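You operate a simulated robot arm through the tools that you are given. There is no shell and no other tool. Be economical: measure what you need, move in short steps, check, and stop when the job is done.

The job below is to be done with a simulated robot arm. You get a single attempt, and the scene is never put back.

Task
Light the purple-marked dent with the white lamp and tap it flat.
Fine: use the white peg and the grey mallet, put both back; lamp on before you tap, and left on. Set down upright: grey mallet, white peg.

The check looks at the end state, three seconds after you hand in, the way a careful person would. Anything else that was tipped, shoved, dropped, spilled or broken makes it a failure.

Robot
A 7-joint arm with a three-finger gripper, fixed in place. Base frame: the origin is at the foot of the arm, x ahead of it, y to its left, z up; the work surface is at about z = 872. Units: mm, degrees, N and s.
With the tool pointing down near the work surface it reaches from about 120 to 880 mm from the base axis. Its first joint turns from -166.0 to 166.0 degrees. Payload 2.94 kg.
The tool frame sits at the grasp point between the pads (the TCP): z along the fingers, y along the line on which they close. The tips reach 30 mm beyond it. The gripper opens to 132 mm. The gripper's body begins 107 mm behind the TCP.
Orientation is told as [roll, pitch, yaw] about the base's x, y, z axes, in that order, counted from this pose: with the fingers straight down and closing along the base's y, the tool's x points along the base's -x, its y along +y and its z along -z.

Tools
- The arm moves only by the tool servo_tool. Its argument "increments" is text: rows parted by semicolons, each of 7 numbers parted by spaces: the shift along the tool's x, y, z in mm, then the turn, a rotation vector about the tool's x, y, z in degrees, then the finger opening in mm, from 0 to 132. In form: x y z wx wy wz fingers; .... A call has 1 to 12 rows; each row shifts and turns the commanded pose from where the row before left it, along the tool's axes as they then stand. Rows are played at 5 a second. More than 50 mm and 8.6 degrees between two rows, or a gripper value outside its range, and nothing of the call is played. Where a pose cannot be reached the arm comes as near as it can. A force on the tool above 40 N (or 10 N above the force at the start of the call, whichever is more), or a blocked arm, ends the call early, and 0.2 s more pass. Each finger halts on what it meets, pressing with about 38 N; the grip force reading is that of the motor and also rises with nothing between the fingers. The clock runs only during rows and for 0.2 s after the last one: add rows that do not move to give the fingers time. It gives the time, the measured TCP pose, the force on the tool (base axes), the opening and the grip force at its end, in the units of the frame above (readings bear some noise), with the torque about the TCP (base axes, N m) and any sound that the robot's microphone picked up, and new pictures: "show" is both (left out), scene, wrist or none.
- Cameras (640 x 400 px; columns grow to the right, rows downward): "scene" is fixed at [218.9, 497.8, 1621.5]; the picture's right is [-0.33, -0.94, 0.00], its down [-0.78, 0.27, -0.56] and it looks along [0.53, -0.19, -0.83] (base axes); focal length 327 px, centre (320, 200). "wrist" rides on the gripper at [72, 3, -144] in the tool frame; the picture's right is [-0.04, 1.00, 0.00], its down [-0.88, -0.04, -0.48] and it looks along [-0.48, -0.02, 0.88] (tool axes); focal length 256 px, centre (320, 200). There is no depth. A picture from a camera that has moved, and an enlarged one, comes with that camera's place and axes in the base frame and with its lens.
- lift_body(by): slides the trunk up (or, below 0, down) by that many mm; the arm rides with it, the base frame stays. It gives what a move gives, with no picture.
- enlarge(camera, box): a new picture of the part [left, top, right, bottom] of that camera's present view, enlarged. No time passes.
- close_job(): hands the job in; it is judged then, once.

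Go step by step. Nothing tells you positions but the pictures and the camera data: compare them with the known pose of the tool, close in by small moves and look again before you grip or let go. The budget is 120 turns and 200 pictures, counting those below and the enlarged ones. Unless the task says otherwise, let go and move clear before handing in, and close with one line.

The tools are called after "Request:" by a JSON object that holds its "op" and its "data". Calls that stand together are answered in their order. servo_tool: Moves the arm, as the interface text tells. Its arguments: {"type":"object","properties":{"increments":{"type":"string"},"show":{"type":"string","enum":["both","scene","wrist","none"]}},"required":["increments"]} The other tools are called the same way: lift_body (by) slides the trunk up or down; enlarge (camera, box) takes an enlarged picture of a part of a camera's view; close_job () hands the job in.

At the start:

```text
time: 0.0
eef_pos: [490.1, 323.4, 1258.6]
orientation: [0.0, 0.0, 0.0]
ft_force: [0.2, 0.4, 0.4]
moment: [-0.01, 0.02, 0.03]
finger_gap: 132.1
gripper_force: 0.1
trunk travel left (down, up): [-300.0, 240.0]
```

scene: 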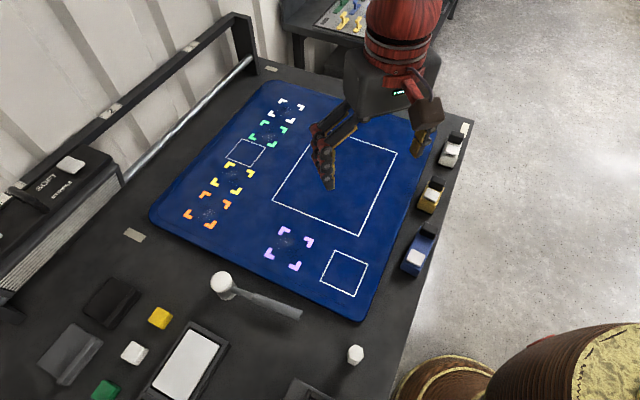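
wrist: 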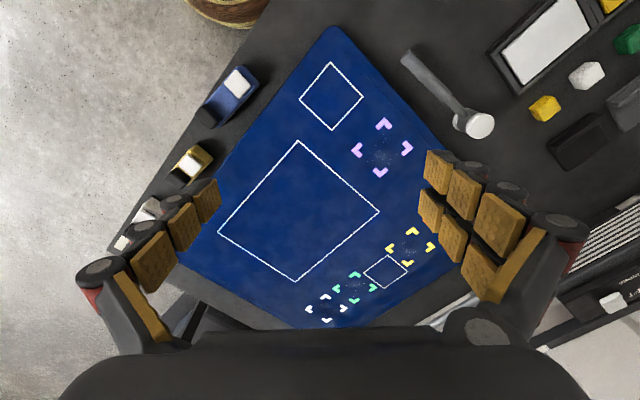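

I see a blue mat with marked dents, a mallet lying near the mat, pegs and lamp-like blocks at the right edge. I'll enlarge to identify things before moving.

Request:
{"op": "enlarge", "data": {"camera": "scene", "box": [0, 220, 400, 400]}}

Request:
{"op": "enlarge", "data": {"camera": "scene", "box": [380, 110, 500, 290]}}

Request:
{"op": "enlarge", "data": {"camera": "scene", "box": [140, 70, 380, 320]}}

Request:
{"op": "enlarge", "data": {"camera": "wrist", "box": [380, 0, 640, 200]}}

```text
1.60 times, centred on (200, 310) of scene
camera zoom: at [218.9, 497.8, 1621.5], right [-0.33, -0.94, 0.0], down [-0.78, 0.27, -0.56], along [0.53, -0.19, -0.83], focal length 523 px, centre (512, 24)
```

zoom: 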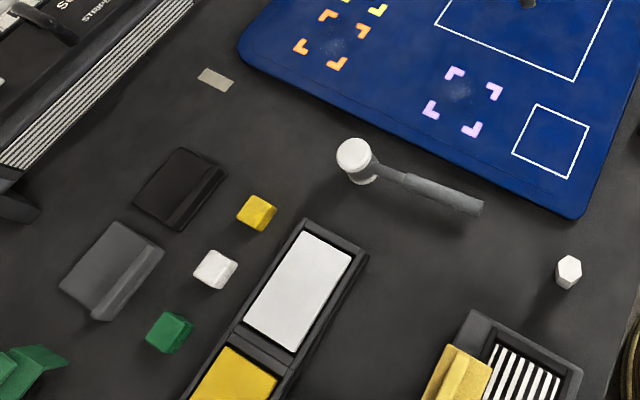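

```text
2.22 times, centred on (440, 200) of scene
camera zoom: at [218.9, 497.8, 1621.5], right [-0.33, -0.94, 0.0], down [-0.78, 0.27, -0.56], along [0.53, -0.19, -0.83], focal length 727 px, centre (53, 200)
```

zoom: 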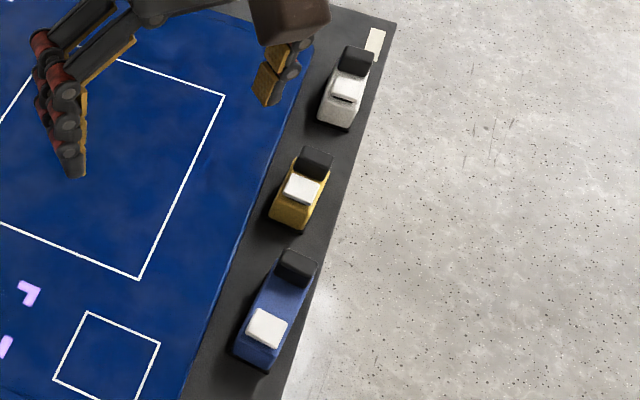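

```text
1.60 times, centred on (260, 195) of scene
camera zoom: at [218.9, 497.8, 1621.5], right [-0.33, -0.94, 0.0], down [-0.78, 0.27, -0.56], along [0.53, -0.19, -0.83], focal length 523 px, centre (416, 208)
```

zoom: 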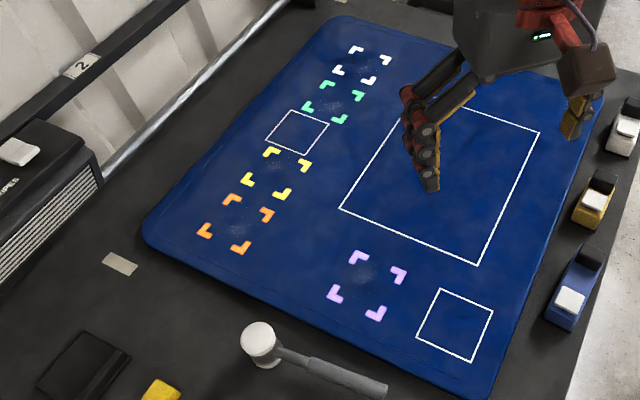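

```text
2.00 times, centred on (510, 100) of wrist
camera zoom: at [417.8, 328.4, 1401.7], right [0.04, 1.0, 0.0], down [0.88, -0.04, 0.48], along [0.48, -0.02, -0.88], focal length 512 px, centre (-60, 400)
```

zoom: 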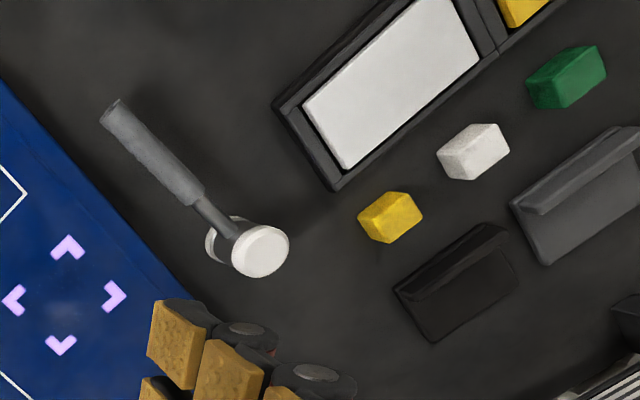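

The lamps look to be the three block-like things on the right edge (white at about x720, y-90), the mallet at about (530, 614), and the hex peg at about (302, 389). I'll bring the wrist camera nearer to the lamps.

Request:
{"op": "servo_tool", "data": {"increments": "0 -45 18 0 0 0 132;0 -45 18 0 0 0 132;0 -45 18 0 0 0 132;0 -45 18 0 0 0 132;0 -45 18 0 0 0 132;0 -45 18 0 0 0 132;0 0 0 0 0 0 132", "show": "both"}}

```text
time: 1.6
eef_pos: [492.2, 55.2, 1151.9]
orientation: [0.0, 0.0, 0.0]
ft_force: [-0.3, 0.5, 0.0]
moment: [-0.01, 0.03, -0.03]
finger_gap: 131.8
gripper_force: 0.1
trunk travel left (down, up): [-300.0, 240.0]
camera wrist: at [420.4, 57.8, 1294.6], right [0.04, 1.0, 0.0], down [0.88, -0.04, 0.48], along [0.48, -0.02, -0.88], focal length 256 px, centre (320, 200)
```

scene: 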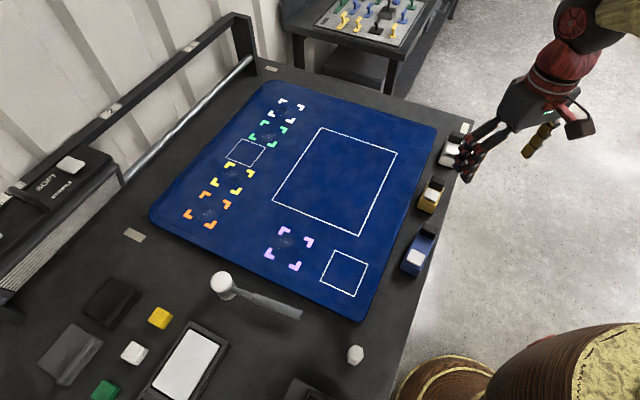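
wrist: 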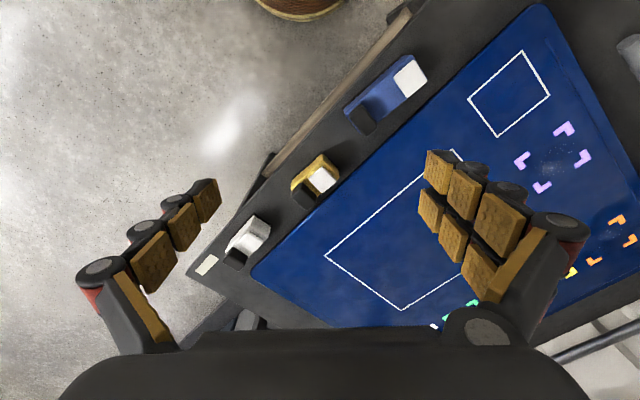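

The lamps are visible now; I'll zoom in.

Request:
{"op": "enlarge", "data": {"camera": "wrist", "box": [180, 40, 450, 280]}}

```text
1.67 times, centred on (315, 160) of wrist
camera zoom: at [420.4, 57.8, 1294.6], right [0.04, 1.0, 0.0], down [0.88, -0.04, 0.48], along [0.48, -0.02, -0.88], focal length 427 px, centre (328, 267)
```

zoom: 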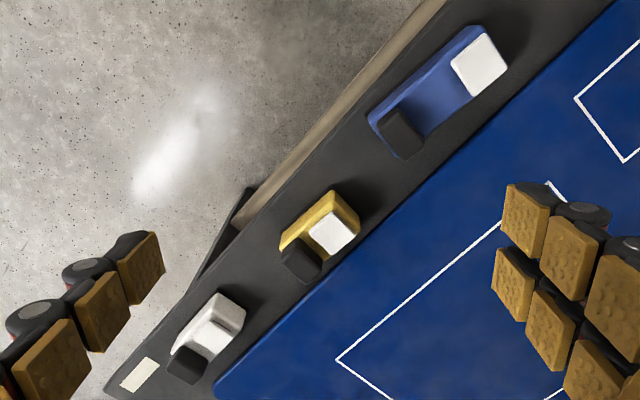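

Each lamp has a coloured body, a black part and a white tile. I move closer to the white one.

Request:
{"op": "servo_tool", "data": {"increments": "-32 -29 20 0 0 0 132;-32 -29 20 0 0 0 132;-32 -29 20 0 0 0 132;-32 -29 20 0 0 0 132;0 0 0 0 0 0 132", "show": "wrist"}}

Request:
{"op": "enlarge", "data": {"camera": "wrist", "box": [220, 120, 420, 300]}}

Request:
{"op": "enlarge", "data": {"camera": "scene", "box": [390, 190, 490, 290]}}

```text
time: 2.8
eef_pos: [618.2, -60.7, 1070.6]
orientation: [0.0, -0.1, 0.0]
ft_force: [0.4, 0.4, -0.6]
moment: [0.01, -0.01, 0.01]
finger_gap: 132.1
gripper_force: 0.1
trunk travel left (down, up): [-300.0, 240.0]
camera wrist: at [545.7, -57.5, 1213.9], right [0.04, 1.0, 0.0], down [0.88, -0.04, 0.48], along [0.48, -0.02, -0.88], focal length 256 px, centre (320, 200)
```

wrist: 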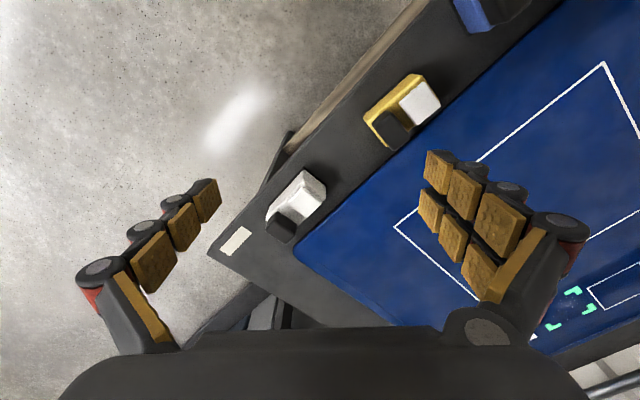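

```text
2.22 times, centred on (320, 210) of wrist
camera zoom: at [545.7, -57.5, 1213.9], right [0.04, 1.0, 0.0], down [0.88, -0.04, 0.48], along [0.48, -0.02, -0.88], focal length 569 px, centre (320, 178)
```

zoom: 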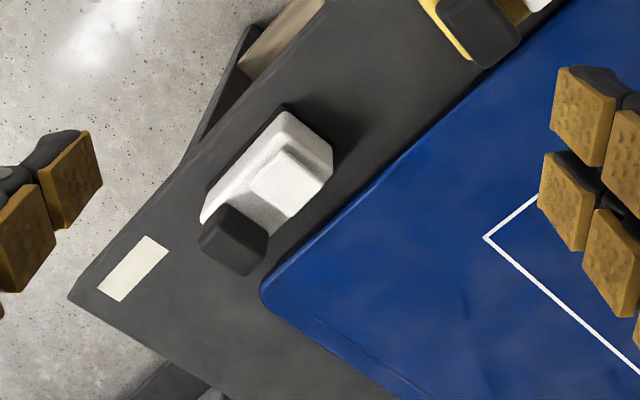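

```text
4.00 times, centred on (440, 240) of scene
camera zoom: at [218.9, 497.8, 1621.5], right [-0.33, -0.94, 0.0], down [-0.78, 0.27, -0.56], along [0.53, -0.19, -0.83], focal length 1308 px, centre (-160, 40)
```

zoom: 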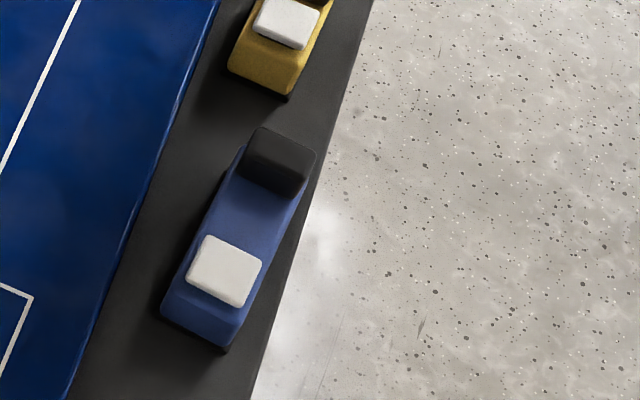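

The lamps have a button-like white tile on top and a black head. Next I look closely at the peg, mallet and purple dent.

Request:
{"op": "servo_tool", "data": {"increments": "26 36 -5 0 0 0 132;26 36 -5 0 0 0 132;26 36 -5 0 0 0 132;26 36 -5 0 0 0 132;26 36 -5 0 0 0 132;26 36 -5 0 0 0 132;26 36 -5 0 0 0 132;26 36 -5 0 0 0 132;26 36 -5 0 0 0 132;26 36 -5 0 0 0 132;26 36 -5 0 0 0 132;26 36 -5 0 0 0 132", "show": "both"}}

Request:
{"op": "enlarge", "data": {"camera": "wrist", "box": [200, 0, 450, 160]}}

```text
time: 5.4
eef_pos: [305.1, 371.8, 1130.5]
orientation: [-0.1, 0.1, 0.0]
ft_force: [0.4, -0.7, 0.5]
moment: [-0.05, 0.01, -0.02]
finger_gap: 131.8
gripper_force: 0.0
trunk travel left (down, up): [-300.0, 240.0]
camera wrist: at [233.4, 375.2, 1272.8], right [0.04, 1.0, 0.0], down [0.88, -0.04, 0.48], along [0.47, -0.02, -0.88], focal length 256 px, centre (320, 200)
```

scene: 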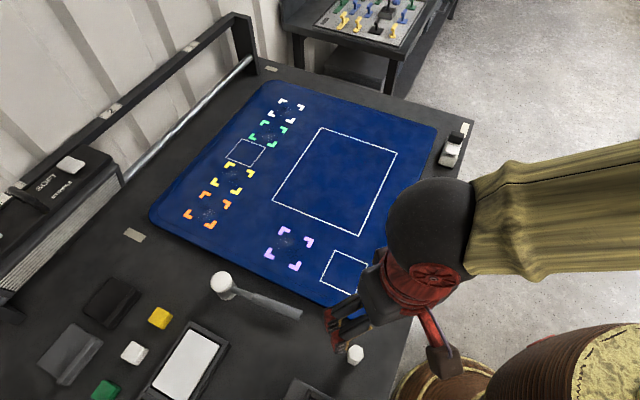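
wrist: 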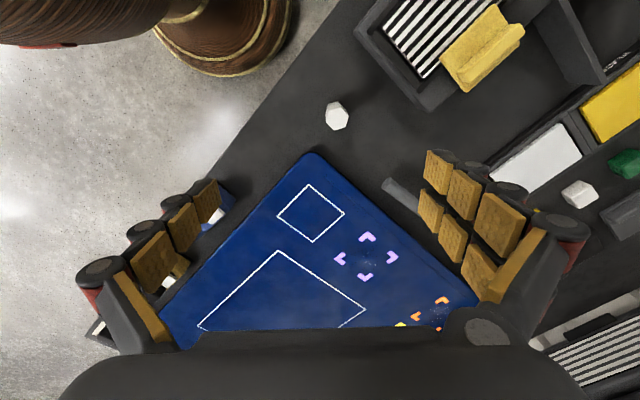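

```text
2.50 times, centred on (325, 80) of wrist
camera zoom: at [233.4, 375.2, 1272.8], right [0.04, 1.0, 0.0], down [0.88, -0.04, 0.48], along [0.47, -0.02, -0.88], focal length 640 px, centre (308, 500)
```

zoom: 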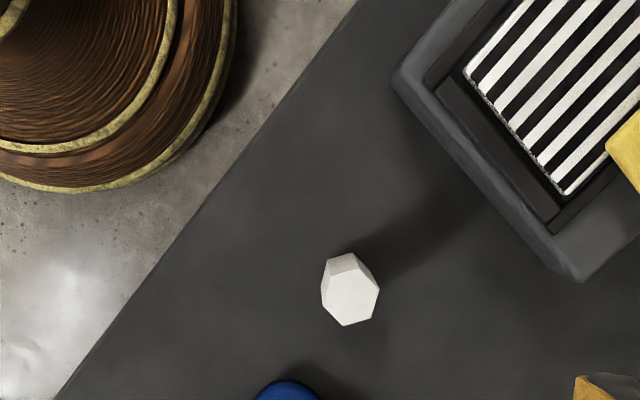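

The hex peg stands at about (300, 395); by triangulation the white lamp's tile is at about (717, -89, 906). I'll go above it with closed fingers to test the button.

Request:
{"op": "servo_tool", "data": {"increments": "-29.4 -33 9 0 0 0 100;-29.4 -33 9 0 0 0 80;-29.4 -33 9 0 0 0 60;-29.4 -33 9 0 0 0 40;-29.4 -33 9 0 0 0 20;-29.4 -33 9 0 0 0 0;-29.4 -33 9 0 0 0 0;-29.4 -33 9 0 0 0 0;-29.4 -33 9 0 0 0 0;-29.4 -33 9 0 0 0 0;-29.4 -33 9 0 0 0 0", "show": "none"}}

Request:
{"op": "servo_tool", "data": {"increments": "-29.4 -33 10 0 0 0 0;-29.4 -33 10 0 0 0 0;-29.4 -33 10 0 0 0 0;0 0 0 0 0 0 0;0 0 0 0 0 0 0", "show": "both"}}

```text
time: 7.8
eef_pos: [633.1, 6.4, 1030.1]
orientation: [0.0, 0.1, 0.0]
ft_force: [0.3, -0.8, -0.3]
moment: [0.0, 0.02, 0.03]
finger_gap: 0.0
gripper_force: 19.8
trunk travel left (down, up): [-300.0, 240.0]
```

```text
time: 9.0
eef_pos: [719.6, -92.3, 1002.9]
orientation: [0.0, 0.0, -0.1]
ft_force: [0.4, -0.2, -0.6]
moment: [0.0, -0.02, 0.0]
finger_gap: 0.1
gripper_force: 28.8
trunk travel left (down, up): [-300.0, 240.0]
camera wrist: at [647.2, -88.6, 1145.3], right [0.04, 1.0, 0.0], down [0.88, -0.04, 0.48], along [0.48, -0.02, -0.88], focal length 256 px, centre (320, 200)
```

scene: 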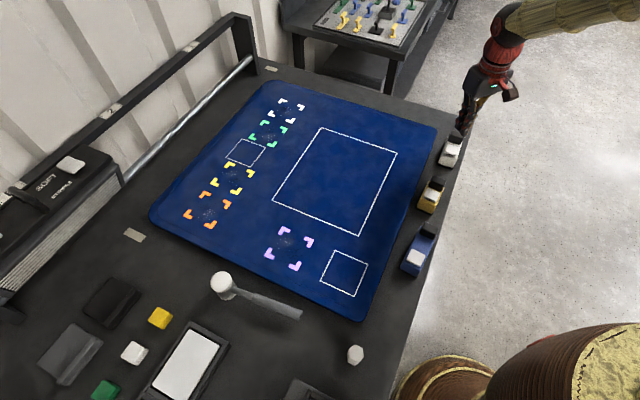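
wrist: 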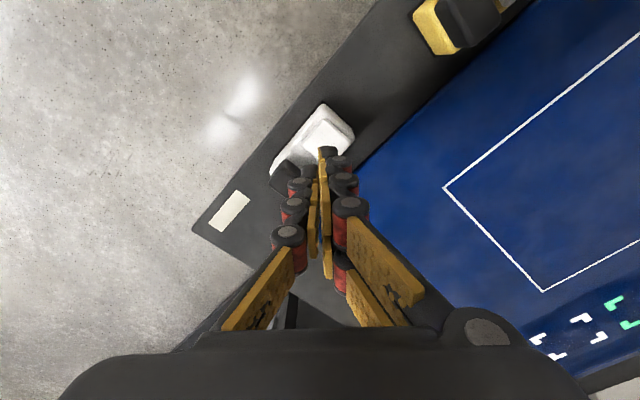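

Request:
{"op": "enlarge", "data": {"camera": "wrist", "box": [240, 80, 400, 180]}}

```text
4.00 times, centred on (320, 130) of wrist
camera zoom: at [647.2, -88.6, 1145.3], right [0.04, 1.0, 0.0], down [0.88, -0.04, 0.48], along [0.48, -0.02, -0.88], focal length 1024 px, centre (320, 480)
```

zoom: 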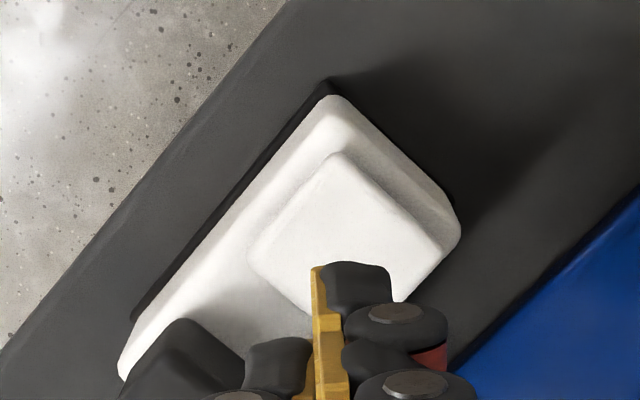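

Shift slightly to the tile's centre and go down gently to touch.

Request:
{"op": "servo_tool", "data": {"increments": "6 6.5 20 0 0 0 0;0 0 20 0 0 0 0;0 0 15 0 0 0 0;0 0 0 0 0 0 0", "show": "wrist"}}

Request:
{"op": "servo_tool", "data": {"increments": "0 0 4 0 0 0 0;0 0 3 0 0 0 0;0 0 3 0 0 0 0;0 0 2 0 0 0 0;0 0 2 0 0 0 0", "show": "both"}}

```text
time: 10.0
eef_pos: [712.3, -85.2, 946.5]
orientation: [0.0, 0.0, 0.0]
ft_force: [-1.1, 0.2, 1.2]
moment: [0.01, -0.02, -0.02]
finger_gap: 0.0
gripper_force: 28.8
trunk travel left (down, up): [-300.0, 240.0]
camera wrist: at [640.1, -81.0, 1089.9], right [0.04, 1.0, 0.0], down [0.88, -0.04, 0.48], along [0.48, -0.02, -0.88], focal length 256 px, centre (320, 200)
```

wrist: 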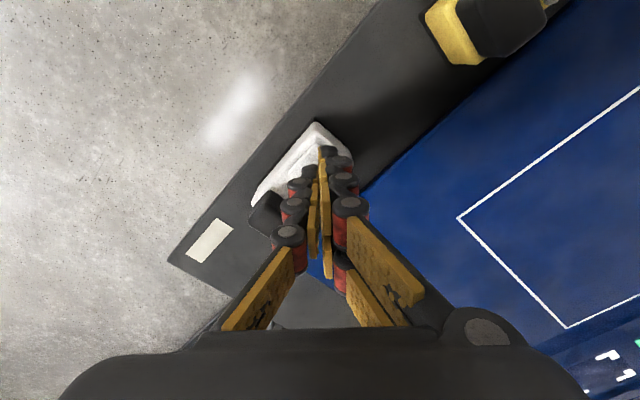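

```text
time: 11.2
eef_pos: [711.5, -85.8, 934.1]
orientation: [0.0, 0.1, 0.0]
ft_force: [0.0, -0.1, 1.7]
moment: [0.02, 0.01, 0.0]
finger_gap: 5.9
gripper_force: 28.7
trunk travel left (down, up): [-300.0, 240.0]
camera wrist: at [639.7, -81.0, 1075.8], right [0.04, 1.0, 0.0], down [0.88, -0.04, 0.48], along [0.48, -0.02, -0.88], focal length 256 px, centre (320, 200)
```

scene: 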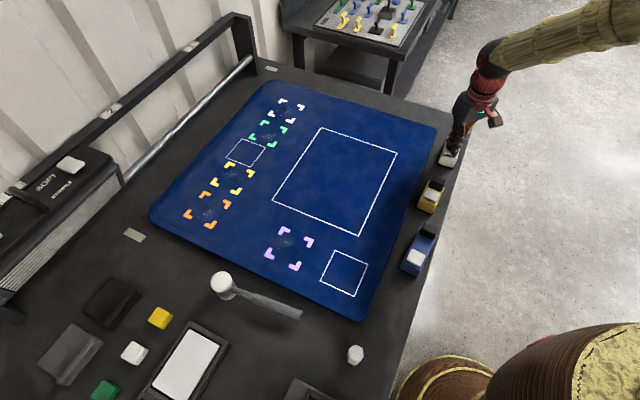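
wrist: 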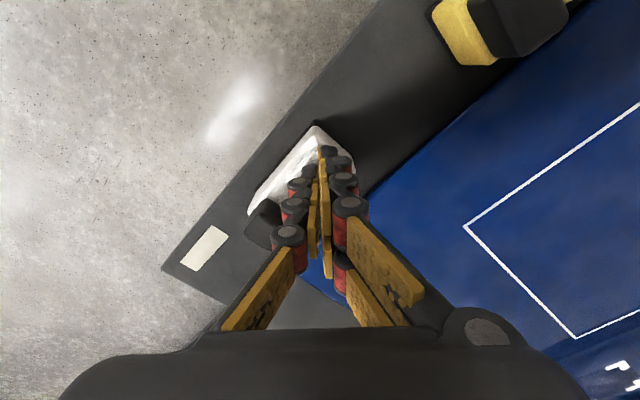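

Contact is just beginning; a bit more pressure.

Request:
{"op": "servo_tool", "data": {"increments": "0 0 2 0 0 0 0;0 0 2 0 0 0 0;0 0 0 0 0 0 0", "show": "scene"}}

```text
time: 12.0
eef_pos: [711.3, -85.1, 930.5]
orientation: [0.0, 0.0, -0.1]
ft_force: [-0.5, 2.0, 5.8]
moment: [0.06, 0.05, -0.03]
finger_gap: 6.3
gripper_force: 28.3
trunk travel left (down, up): [-300.0, 240.0]
heard: click
```

scene: 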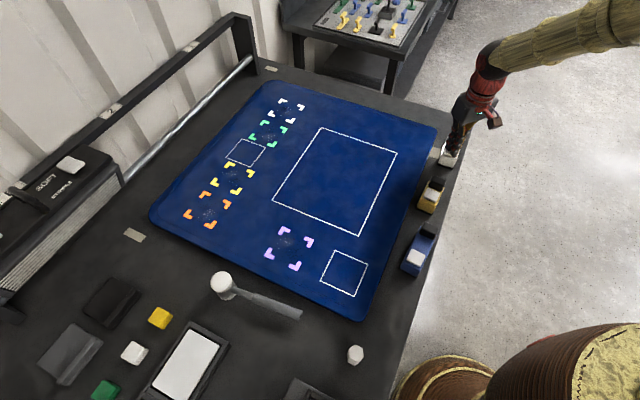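

Click heard. I retreat upward and look at what changed.

Request:
{"op": "servo_tool", "data": {"increments": "0 0 -20 0 0 0 0;0 0 -40 0 0 0 0;20 0 -40 0 0 0 0;40 0 -10 0 0 0 0;40 0 0 0 0 0 0;0 0 0 0 0 0 0", "show": "both"}}

Request:
{"op": "enlarge", "data": {"camera": "wrist", "box": [220, 160, 420, 300]}}

Request:
{"op": "enlarge", "data": {"camera": "scene", "box": [400, 100, 500, 180]}}

```text
time: 13.4
eef_pos: [609.4, -84.8, 1039.6]
orientation: [0.0, 0.0, 0.0]
ft_force: [0.5, 0.3, -0.3]
moment: [-0.02, 0.02, 0.02]
finger_gap: 0.0
gripper_force: 28.5
trunk travel left (down, up): [-300.0, 240.0]
camera wrist: at [538.1, -81.9, 1182.3], right [0.04, 1.0, 0.0], down [0.88, -0.04, 0.48], along [0.47, -0.02, -0.88], focal length 256 px, centre (320, 200)
```

scene: 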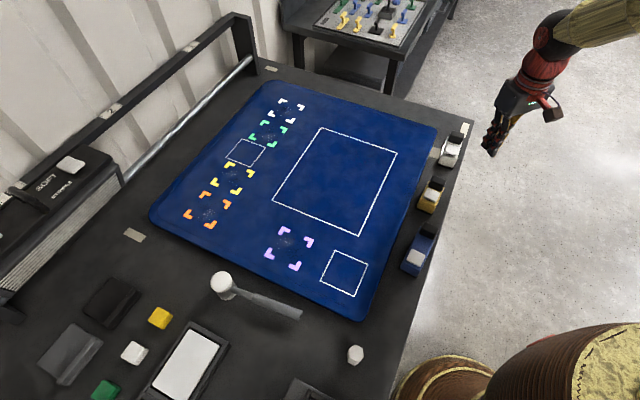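
wrist: 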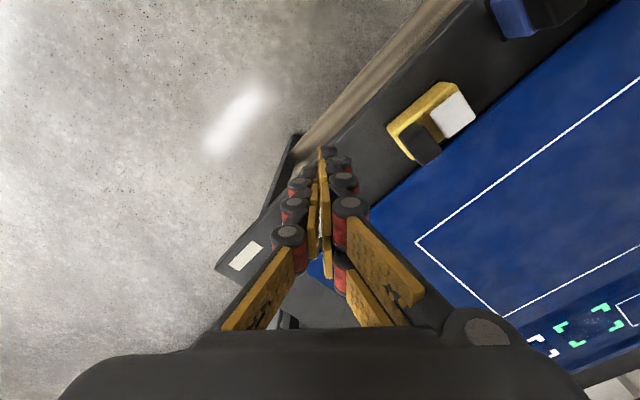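

```text
2.86 times, centred on (320, 230) of wrist
camera zoom: at [538.1, -81.9, 1182.3], right [0.04, 1.0, 0.0], down [0.88, -0.04, 0.48], along [0.47, -0.02, -0.88], focal length 731 px, centre (320, 114)
```

zoom: 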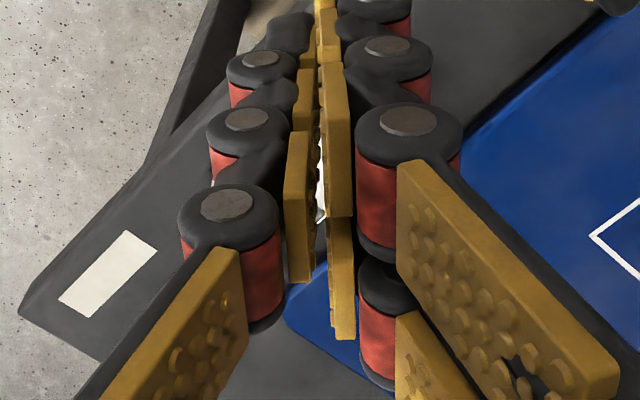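

```text
5.00 times, centred on (450, 140) of scene
camera zoom: at [218.9, 497.8, 1621.5], right [-0.33, -0.94, 0.0], down [-0.78, 0.27, -0.56], along [0.53, -0.19, -0.83], focal length 1636 px, centre (-330, 500)
```

zoom: 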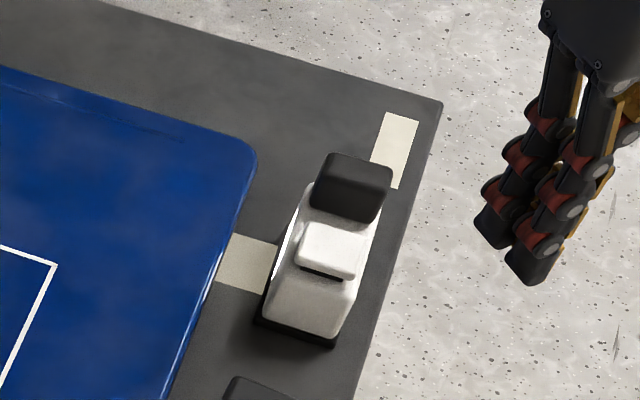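

A pale patch appeared beside the lamp on its mat side, so it seems to be lit. I open the fingers to see it clearly.

Request:
{"op": "servo_tool", "data": {"increments": "-10 24 -30 0 0 0 132;0 0 0 0 0 0 132;0 0 0 0 0 0 132;0 0 0 0 0 0 132;0 0 0 0 0 0 132;0 0 0 0 0 0 132;0 0 0 0 0 0 132;0 0 0 0 0 0 132", "show": "wrist"}}

Request:
{"op": "enlarge", "data": {"camera": "wrist", "box": [220, 130, 420, 270]}}

```text
time: 15.2
eef_pos: [620.2, -62.3, 1069.7]
orientation: [0.0, 0.0, 0.1]
ft_force: [-0.4, -0.4, 0.2]
moment: [-0.03, 0.0, 0.01]
finger_gap: 128.2
gripper_force: 0.1
trunk travel left (down, up): [-300.0, 240.0]
camera wrist: at [549.1, -59.2, 1211.3], right [0.04, 1.0, 0.0], down [0.88, -0.04, 0.48], along [0.47, -0.02, -0.88], focal length 256 px, centre (320, 200)
```

wrist: 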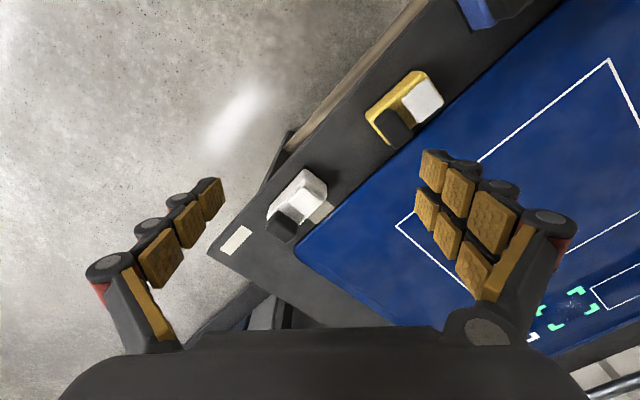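

```text
2.86 times, centred on (320, 200) of wrist
camera zoom: at [549.1, -59.2, 1211.3], right [0.04, 1.0, 0.0], down [0.88, -0.04, 0.48], along [0.47, -0.02, -0.88], focal length 731 px, centre (320, 200)
```

zoom: 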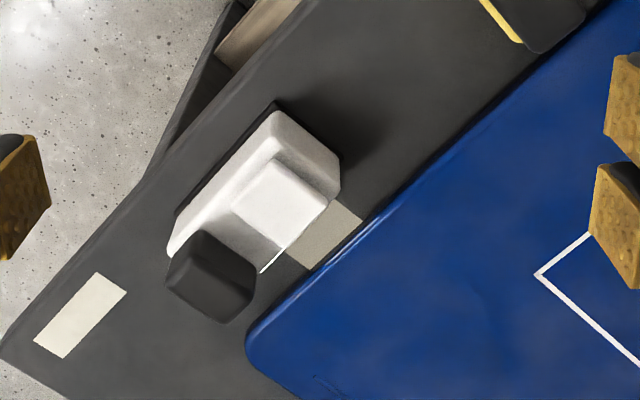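

The lamp is on and shines from its mat-facing side, throwing a short patch. It must be moved beside the purple dent, so I turn the gripper 45° and go above the lamp to take it across its width.

Request:
{"op": "servo_tool", "data": {"increments": "0 0 0 0 0 7.5 100;0 0 0 0 0 7.5 90;0 0 0 0 0 7.5 80;0 0 0 0 0 7.5 80;0 0 0 0 0 7.5 80;0 0 0 0 0 7.5 80;-27 14.6 20 0 0 0 80;-27 14.6 20 0 0 0 80;-27 14.6 20 0 0 0 80;0 0 0 0 0 0 80", "show": "both"}}

Request:
{"op": "enlarge", "data": {"camera": "wrist", "box": [220, 80, 420, 220]}}

```text
time: 17.4
eef_pos: [710.1, -88.5, 1010.8]
orientation: [-0.1, -0.1, -45.0]
ft_force: [0.5, 1.0, 0.4]
moment: [0.0, 0.03, 0.04]
finger_gap: 80.0
gripper_force: 0.1
trunk travel left (down, up): [-300.0, 240.0]
camera wrist: at [661.9, -34.8, 1153.2], right [0.74, 0.68, 0.0], down [0.59, -0.65, 0.48], along [0.32, -0.35, -0.88], focal length 256 px, centre (320, 200)
```

scene: 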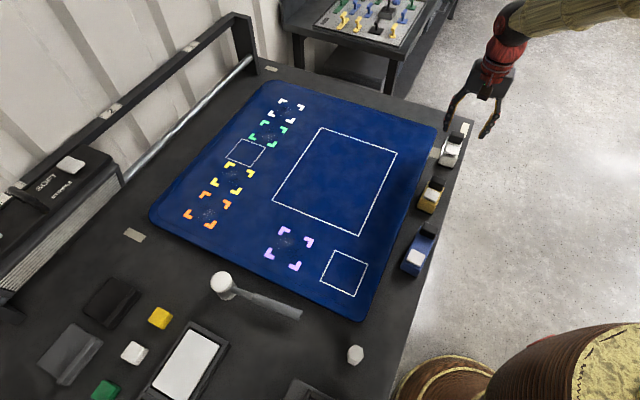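
wrist: 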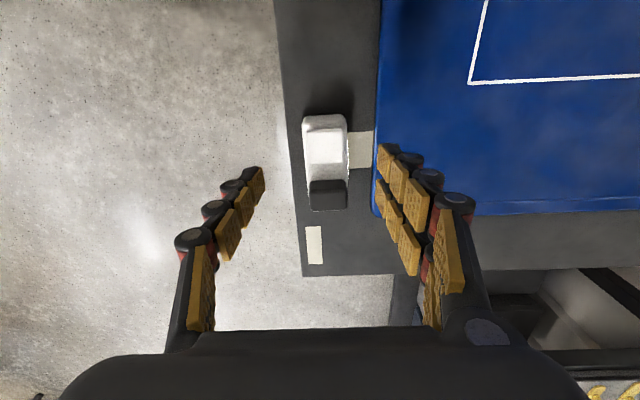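

```text
2.86 times, centred on (320, 150) of wrist
camera zoom: at [661.9, -34.8, 1153.2], right [0.74, 0.68, 0.0], down [0.59, -0.65, 0.48], along [0.32, -0.35, -0.88], focal length 731 px, centre (320, 343)
```

zoom: 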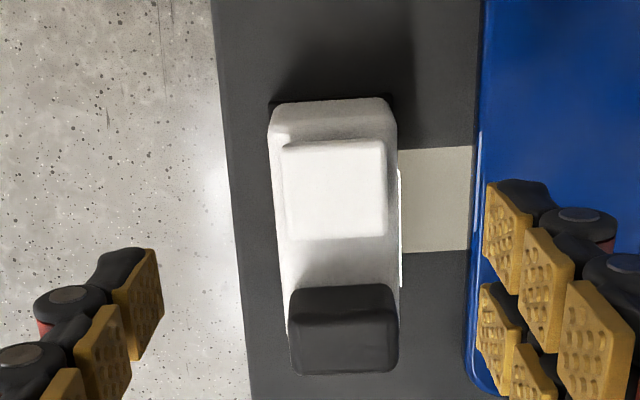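

Well aligned with the lamp. I shift 17 mm forward and 5 mm sideways, then go down around it.

Request:
{"op": "servo_tool", "data": {"increments": "-17 5 10 0 0 0 70;0 0 30 0 0 0 70;0 0 30 0 0 0 70;0 0 20 0 0 0 70;0 0 0 0 0 0 70", "show": "both"}}

Request:
{"op": "enlarge", "data": {"camera": "wrist", "box": [220, 80, 420, 220]}}

```text
time: 18.6
eef_pos: [725.7, -94.7, 919.6]
orientation: [0.0, 0.0, -45.0]
ft_force: [0.6, 0.6, 0.5]
moment: [0.01, -0.01, 0.0]
finger_gap: 70.1
gripper_force: 0.0
trunk travel left (down, up): [-300.0, 240.0]
camera wrist: at [676.4, -41.3, 1061.3], right [0.74, 0.68, 0.0], down [0.59, -0.65, 0.48], along [0.32, -0.35, -0.88], focal length 256 px, centre (320, 200)
```

scene: 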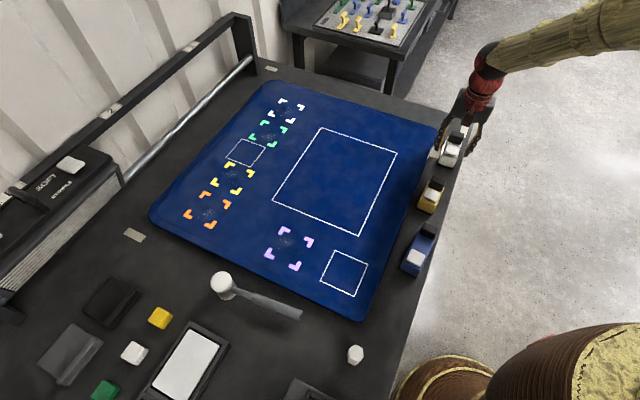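
wrist: 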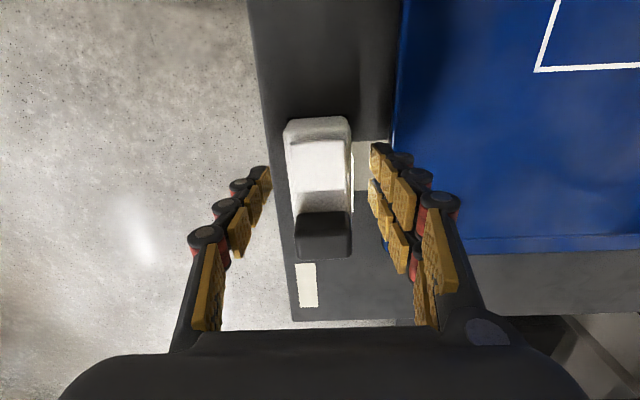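

```text
2.86 times, centred on (320, 150) of wrist
camera zoom: at [676.4, -41.3, 1061.3], right [0.74, 0.68, 0.0], down [0.59, -0.65, 0.48], along [0.32, -0.35, -0.88], focal length 731 px, centre (320, 343)
```

zoom: 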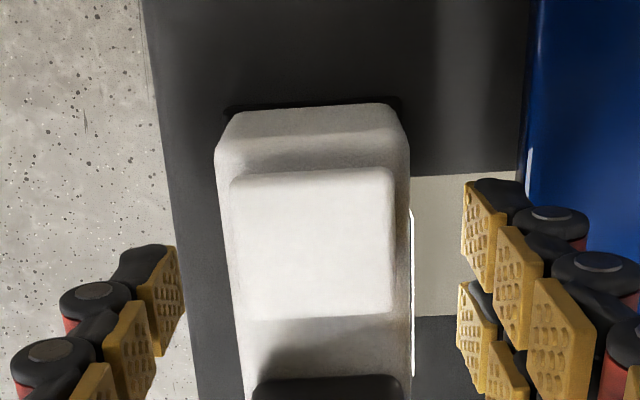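

Centred. I go down 8 mm more and close.

Request:
{"op": "servo_tool", "data": {"increments": "0 -1.5 8 0 0 0 70;0 0 0 0 0 0 30;0 0 0 0 0 0 30;0 0 0 0 0 0 30;0 0 0 0 0 0 30", "show": "wrist"}}

```text
time: 19.8
eef_pos: [724.3, -96.1, 910.5]
orientation: [0.0, 0.1, -44.9]
ft_force: [-0.5, 0.9, 0.8]
moment: [0.02, 0.1, 0.0]
finger_gap: 45.4
gripper_force: 37.2
trunk travel left (down, up): [-300.0, 240.0]
camera wrist: at [675.8, -42.6, 1053.3], right [0.74, 0.68, 0.0], down [0.59, -0.65, 0.48], along [0.32, -0.35, -0.88], focal length 256 px, centre (320, 200)
```

wrist: 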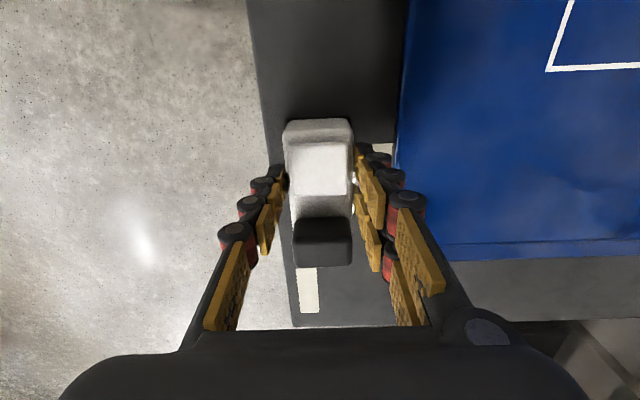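

The lamp is gripped (45 mm). I lift it and turn it 90° so its lit side will face the dent from the +x/-y side, keeping the mallet handle's side free.

Request:
{"op": "servo_tool", "data": {"increments": "0 0 -20 0 0 0 30;0 0 -40 0 0 0 30;0 0 -40 0 0 0 30;0 0 0 0 0 0 30", "show": "scene"}}

Request:
{"op": "servo_tool", "data": {"increments": "20 0 0 0 0 -7.5 30;20 0 0 0 0 -7.5 30;20 0 0 0 0 -7.5 30;20 0 0 0 0 -7.5 30;20 0 0 0 0 -7.5 30;20 0 0 0 0 -7.5 30;0 20 0 0 0 -7.5 30;0 20 0 0 0 -7.5 30;0 20 0 0 0 -7.5 30;0 20 0 0 0 -7.5 30;0 20 0 0 0 -7.5 30;0 20 0 0 0 -7.5 30", "show": "both"}}

```text
time: 20.8
eef_pos: [722.4, -96.6, 1010.6]
orientation: [0.1, 0.1, -45.0]
ft_force: [0.1, 0.2, -2.7]
moment: [0.02, 0.0, 0.0]
finger_gap: 45.1
gripper_force: 37.7
trunk travel left (down, up): [-300.0, 240.0]
```

scene: 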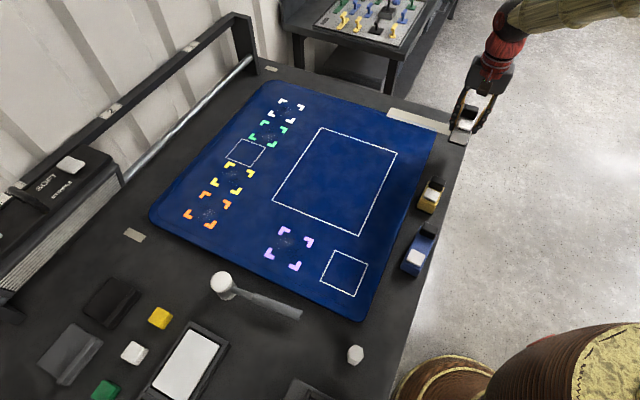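

```text
time: 23.4
eef_pos: [581.3, 66.0, 1010.5]
orientation: [0.1, 0.1, 45.1]
ft_force: [-0.3, -0.6, -1.9]
moment: [-0.02, -0.01, 0.02]
finger_gap: 45.1
gripper_force: 38.5
trunk travel left (down, up): [-300.0, 240.0]
camera wrist: at [528.3, 18.4, 1153.1], right [-0.68, 0.74, 0.0], down [0.65, 0.6, 0.48], along [0.35, 0.32, -0.88], focal length 256 px, centre (320, 200)
```

scene: 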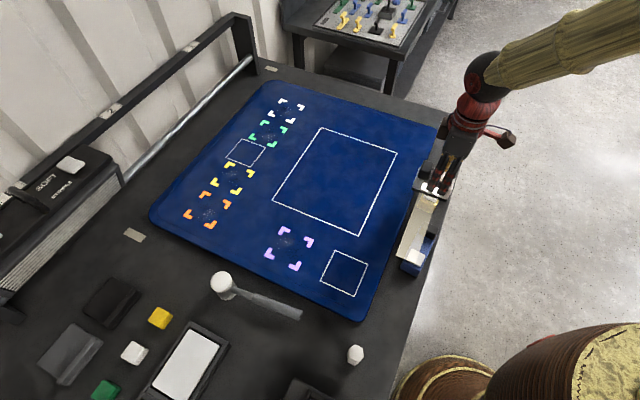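
wrist: 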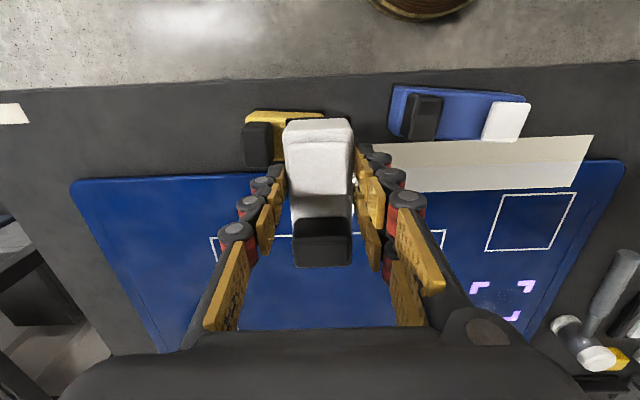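

The light is a strip about 45 mm wide reaching well beyond the lamp. I carry it toward the dent's side, at height.

Request:
{"op": "servo_tool", "data": {"increments": "-34 25 0 0 0 0 30;-34 25 0 0 0 0 30;-34 25 0 0 0 0 30;-34 25 0 0 0 0 30;-34 25 0 0 0 0 30;-34 25 0 0 0 0 30;-34 25 0 0 0 0 30;-34 25 0 0 0 0 30;0 0 0 0 0 0 30", "show": "both"}}

Request:
{"op": "enlarge", "data": {"camera": "scene", "box": [180, 160, 380, 300]}}

```text
time: 25.4
eef_pos: [631.7, 399.5, 1010.2]
orientation: [0.0, 0.0, 45.0]
ft_force: [-0.2, 0.2, -2.8]
moment: [-0.03, 0.01, 0.02]
finger_gap: 45.2
gripper_force: 37.7
trunk travel left (down, up): [-300.0, 240.0]
camera wrist: at [577.7, 351.0, 1152.4], right [-0.68, 0.74, 0.0], down [0.65, 0.59, 0.48], along [0.35, 0.32, -0.88], focal length 256 px, centre (320, 200)
```

scene: 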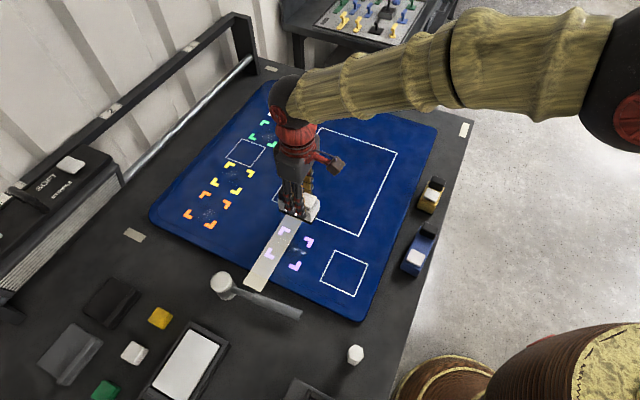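
wrist: 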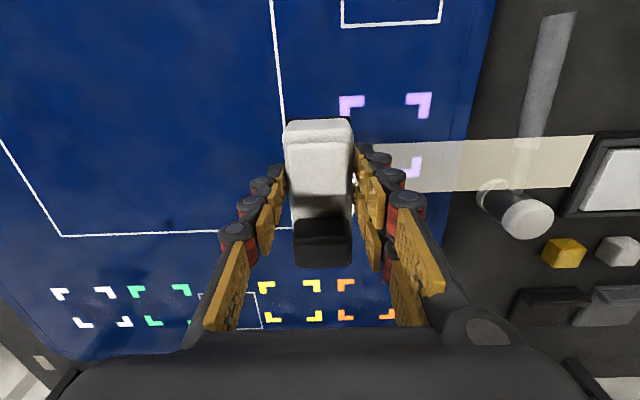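

```text
2.86 times, centred on (280, 230) of scene
camera zoom: at [218.9, 497.8, 1621.5], right [-0.33, -0.94, 0.0], down [-0.78, 0.27, -0.56], along [0.53, -0.19, -0.83], focal length 935 px, centre (434, 114)
```

zoom: 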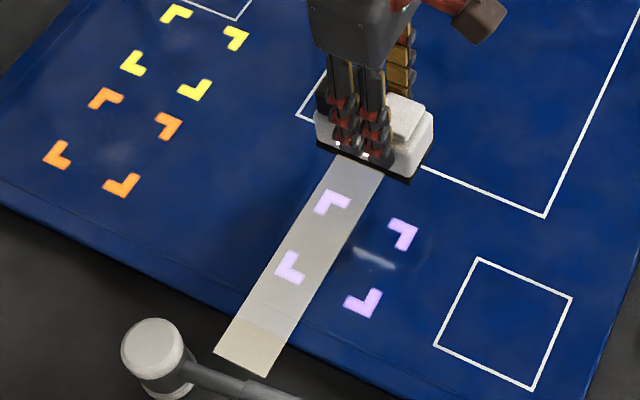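

The strip is attached at the lamp's base plane and its axis already runs through the dent (about (585, 450)). I back off 20 mm for room, then lower the lamp.

Request:
{"op": "servo_tool", "data": {"increments": "-2 -20 20 0 0 0 30;0 0 30 0 0 0 30;0 0 30 0 0 0 30;0 0 8 0 0 0 30;0 0 0 0 0 0 30", "show": "both"}}

Request:
{"op": "enlarge", "data": {"camera": "scene", "box": [180, 160, 380, 300]}}

```text
time: 26.6
eef_pos: [645.5, 386.2, 920.5]
orientation: [0.0, 0.1, 45.0]
ft_force: [1.4, 1.6, 10.5]
moment: [0.03, -0.02, -0.07]
finger_gap: 45.7
gripper_force: 13.8
trunk travel left (down, up): [-300.0, 240.0]
camera wrist: at [593.0, 338.3, 1063.8], right [-0.68, 0.74, 0.0], down [0.65, 0.59, 0.47], along [0.35, 0.32, -0.88], focal length 256 px, centre (320, 200)
```

scene: 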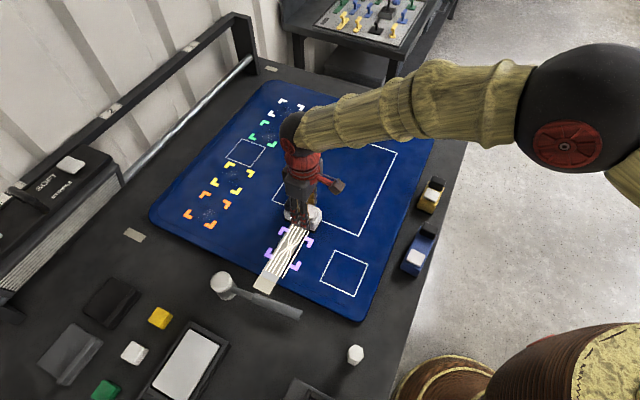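
wrist: 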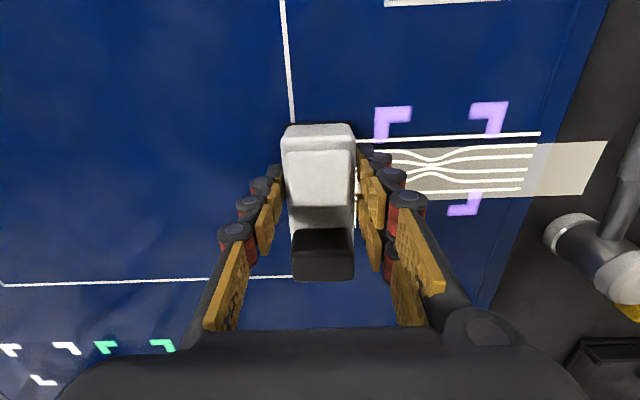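

```text
2.86 times, centred on (280, 230) of scene
camera zoom: at [218.9, 497.8, 1621.5], right [-0.33, -0.94, 0.0], down [-0.78, 0.27, -0.56], along [0.53, -0.19, -0.83], focal length 935 px, centre (434, 114)
```

zoom: 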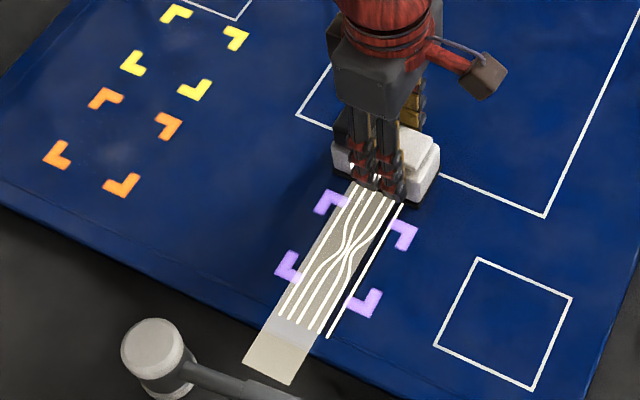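

The lamp reveals bent reflection lines at the dent, centred at about (585, 446). The strip is slightly off-centre, so I shift the lamp 8 mm, set it down and release.

Request:
{"op": "servo_tool", "data": {"increments": "0 0 -8 0 0 0 30;7 0 0 0 0 0 30;0 0 5 0 0 0 30;0 0 2 0 0 0 30;0 0 0 0 0 0 30", "show": "both"}}

Request:
{"op": "enlarge", "data": {"camera": "scene", "box": [180, 160, 380, 300]}}

```text
time: 27.8
eef_pos: [642.1, 382.1, 923.1]
orientation: [0.0, 0.0, 45.0]
ft_force: [0.2, 0.3, -3.6]
moment: [-0.02, 0.06, 0.0]
finger_gap: 45.5
gripper_force: 37.8
trunk travel left (down, up): [-300.0, 240.0]
camera wrist: at [589.4, 333.6, 1066.0], right [-0.68, 0.74, 0.0], down [0.65, 0.59, 0.47], along [0.35, 0.32, -0.88], focal length 256 px, centre (320, 200)
```

scene: 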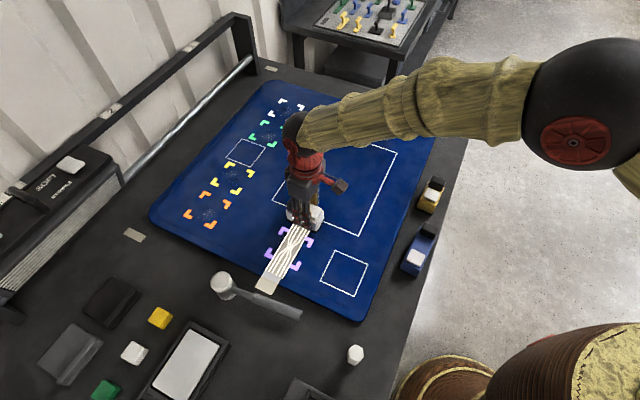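
wrist: 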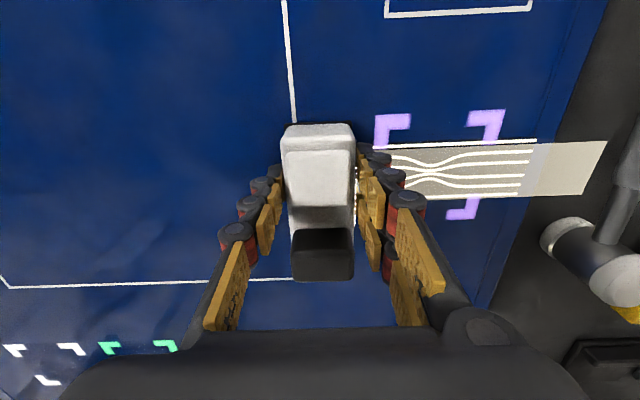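

```text
2.86 times, centred on (280, 230) of scene
camera zoom: at [218.9, 497.8, 1621.5], right [-0.33, -0.94, 0.0], down [-0.78, 0.27, -0.56], along [0.53, -0.19, -0.83], focal length 935 px, centre (434, 114)
```

zoom: 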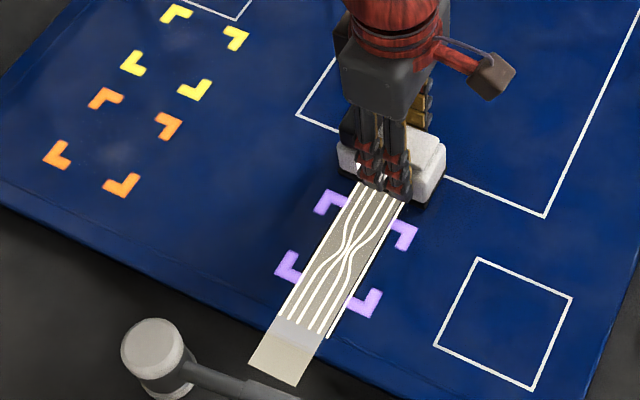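

Now the strip is centred on the dent. I lower the last millimetres, open and rise.

Request:
{"op": "servo_tool", "data": {"increments": "0 0 1.5 0 0 0 30;0 0 1 0 0 0 30;0 0 0 0 0 0 30", "show": "none"}}

Request:
{"op": "servo_tool", "data": {"increments": "0 0 0 0 0 0 70;0 0 0 0 0 0 70;0 0 0 0 0 0 70;0 0 -10 0 0 0 70;0 0 -30 0 0 0 70;0 0 -40 0 0 0 70;0 0 -40 0 0 0 70;0 0 0 0 0 0 70", "show": "both"}}

Request:
{"op": "enlarge", "data": {"camera": "scene", "box": [180, 160, 380, 300]}}

```text
time: 28.6
eef_pos: [642.3, 382.6, 920.4]
orientation: [-0.1, -0.1, 45.0]
ft_force: [-0.9, 0.2, 2.5]
moment: [-0.08, 0.23, -0.05]
finger_gap: 45.0
gripper_force: 37.7
trunk travel left (down, up): [-300.0, 240.0]
```

```text
time: 30.4
eef_pos: [645.6, 383.3, 1038.9]
orientation: [0.0, 0.0, 45.0]
ft_force: [-0.2, -0.3, 0.4]
moment: [0.02, -0.02, 0.01]
finger_gap: 69.8
gripper_force: 0.1
trunk travel left (down, up): [-300.0, 240.0]
camera wrist: at [592.3, 335.7, 1181.2], right [-0.68, 0.74, 0.0], down [0.65, 0.59, 0.47], along [0.35, 0.32, -0.88], focal length 256 px, centre (320, 200)
```

scene: 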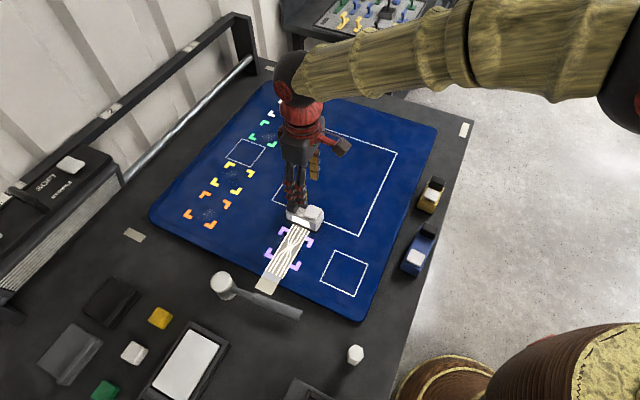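
wrist: 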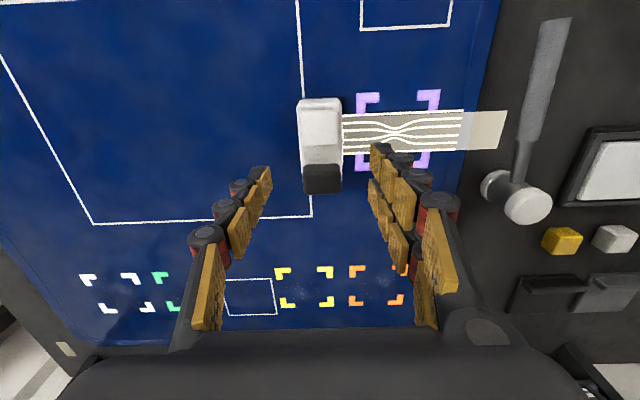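

```text
2.86 times, centred on (280, 230) of scene
camera zoom: at [218.9, 497.8, 1621.5], right [-0.33, -0.94, 0.0], down [-0.78, 0.27, -0.56], along [0.53, -0.19, -0.83], focal length 935 px, centre (434, 114)
```

zoom: 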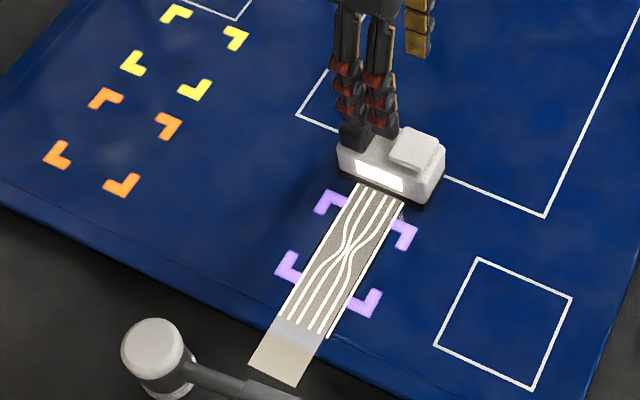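

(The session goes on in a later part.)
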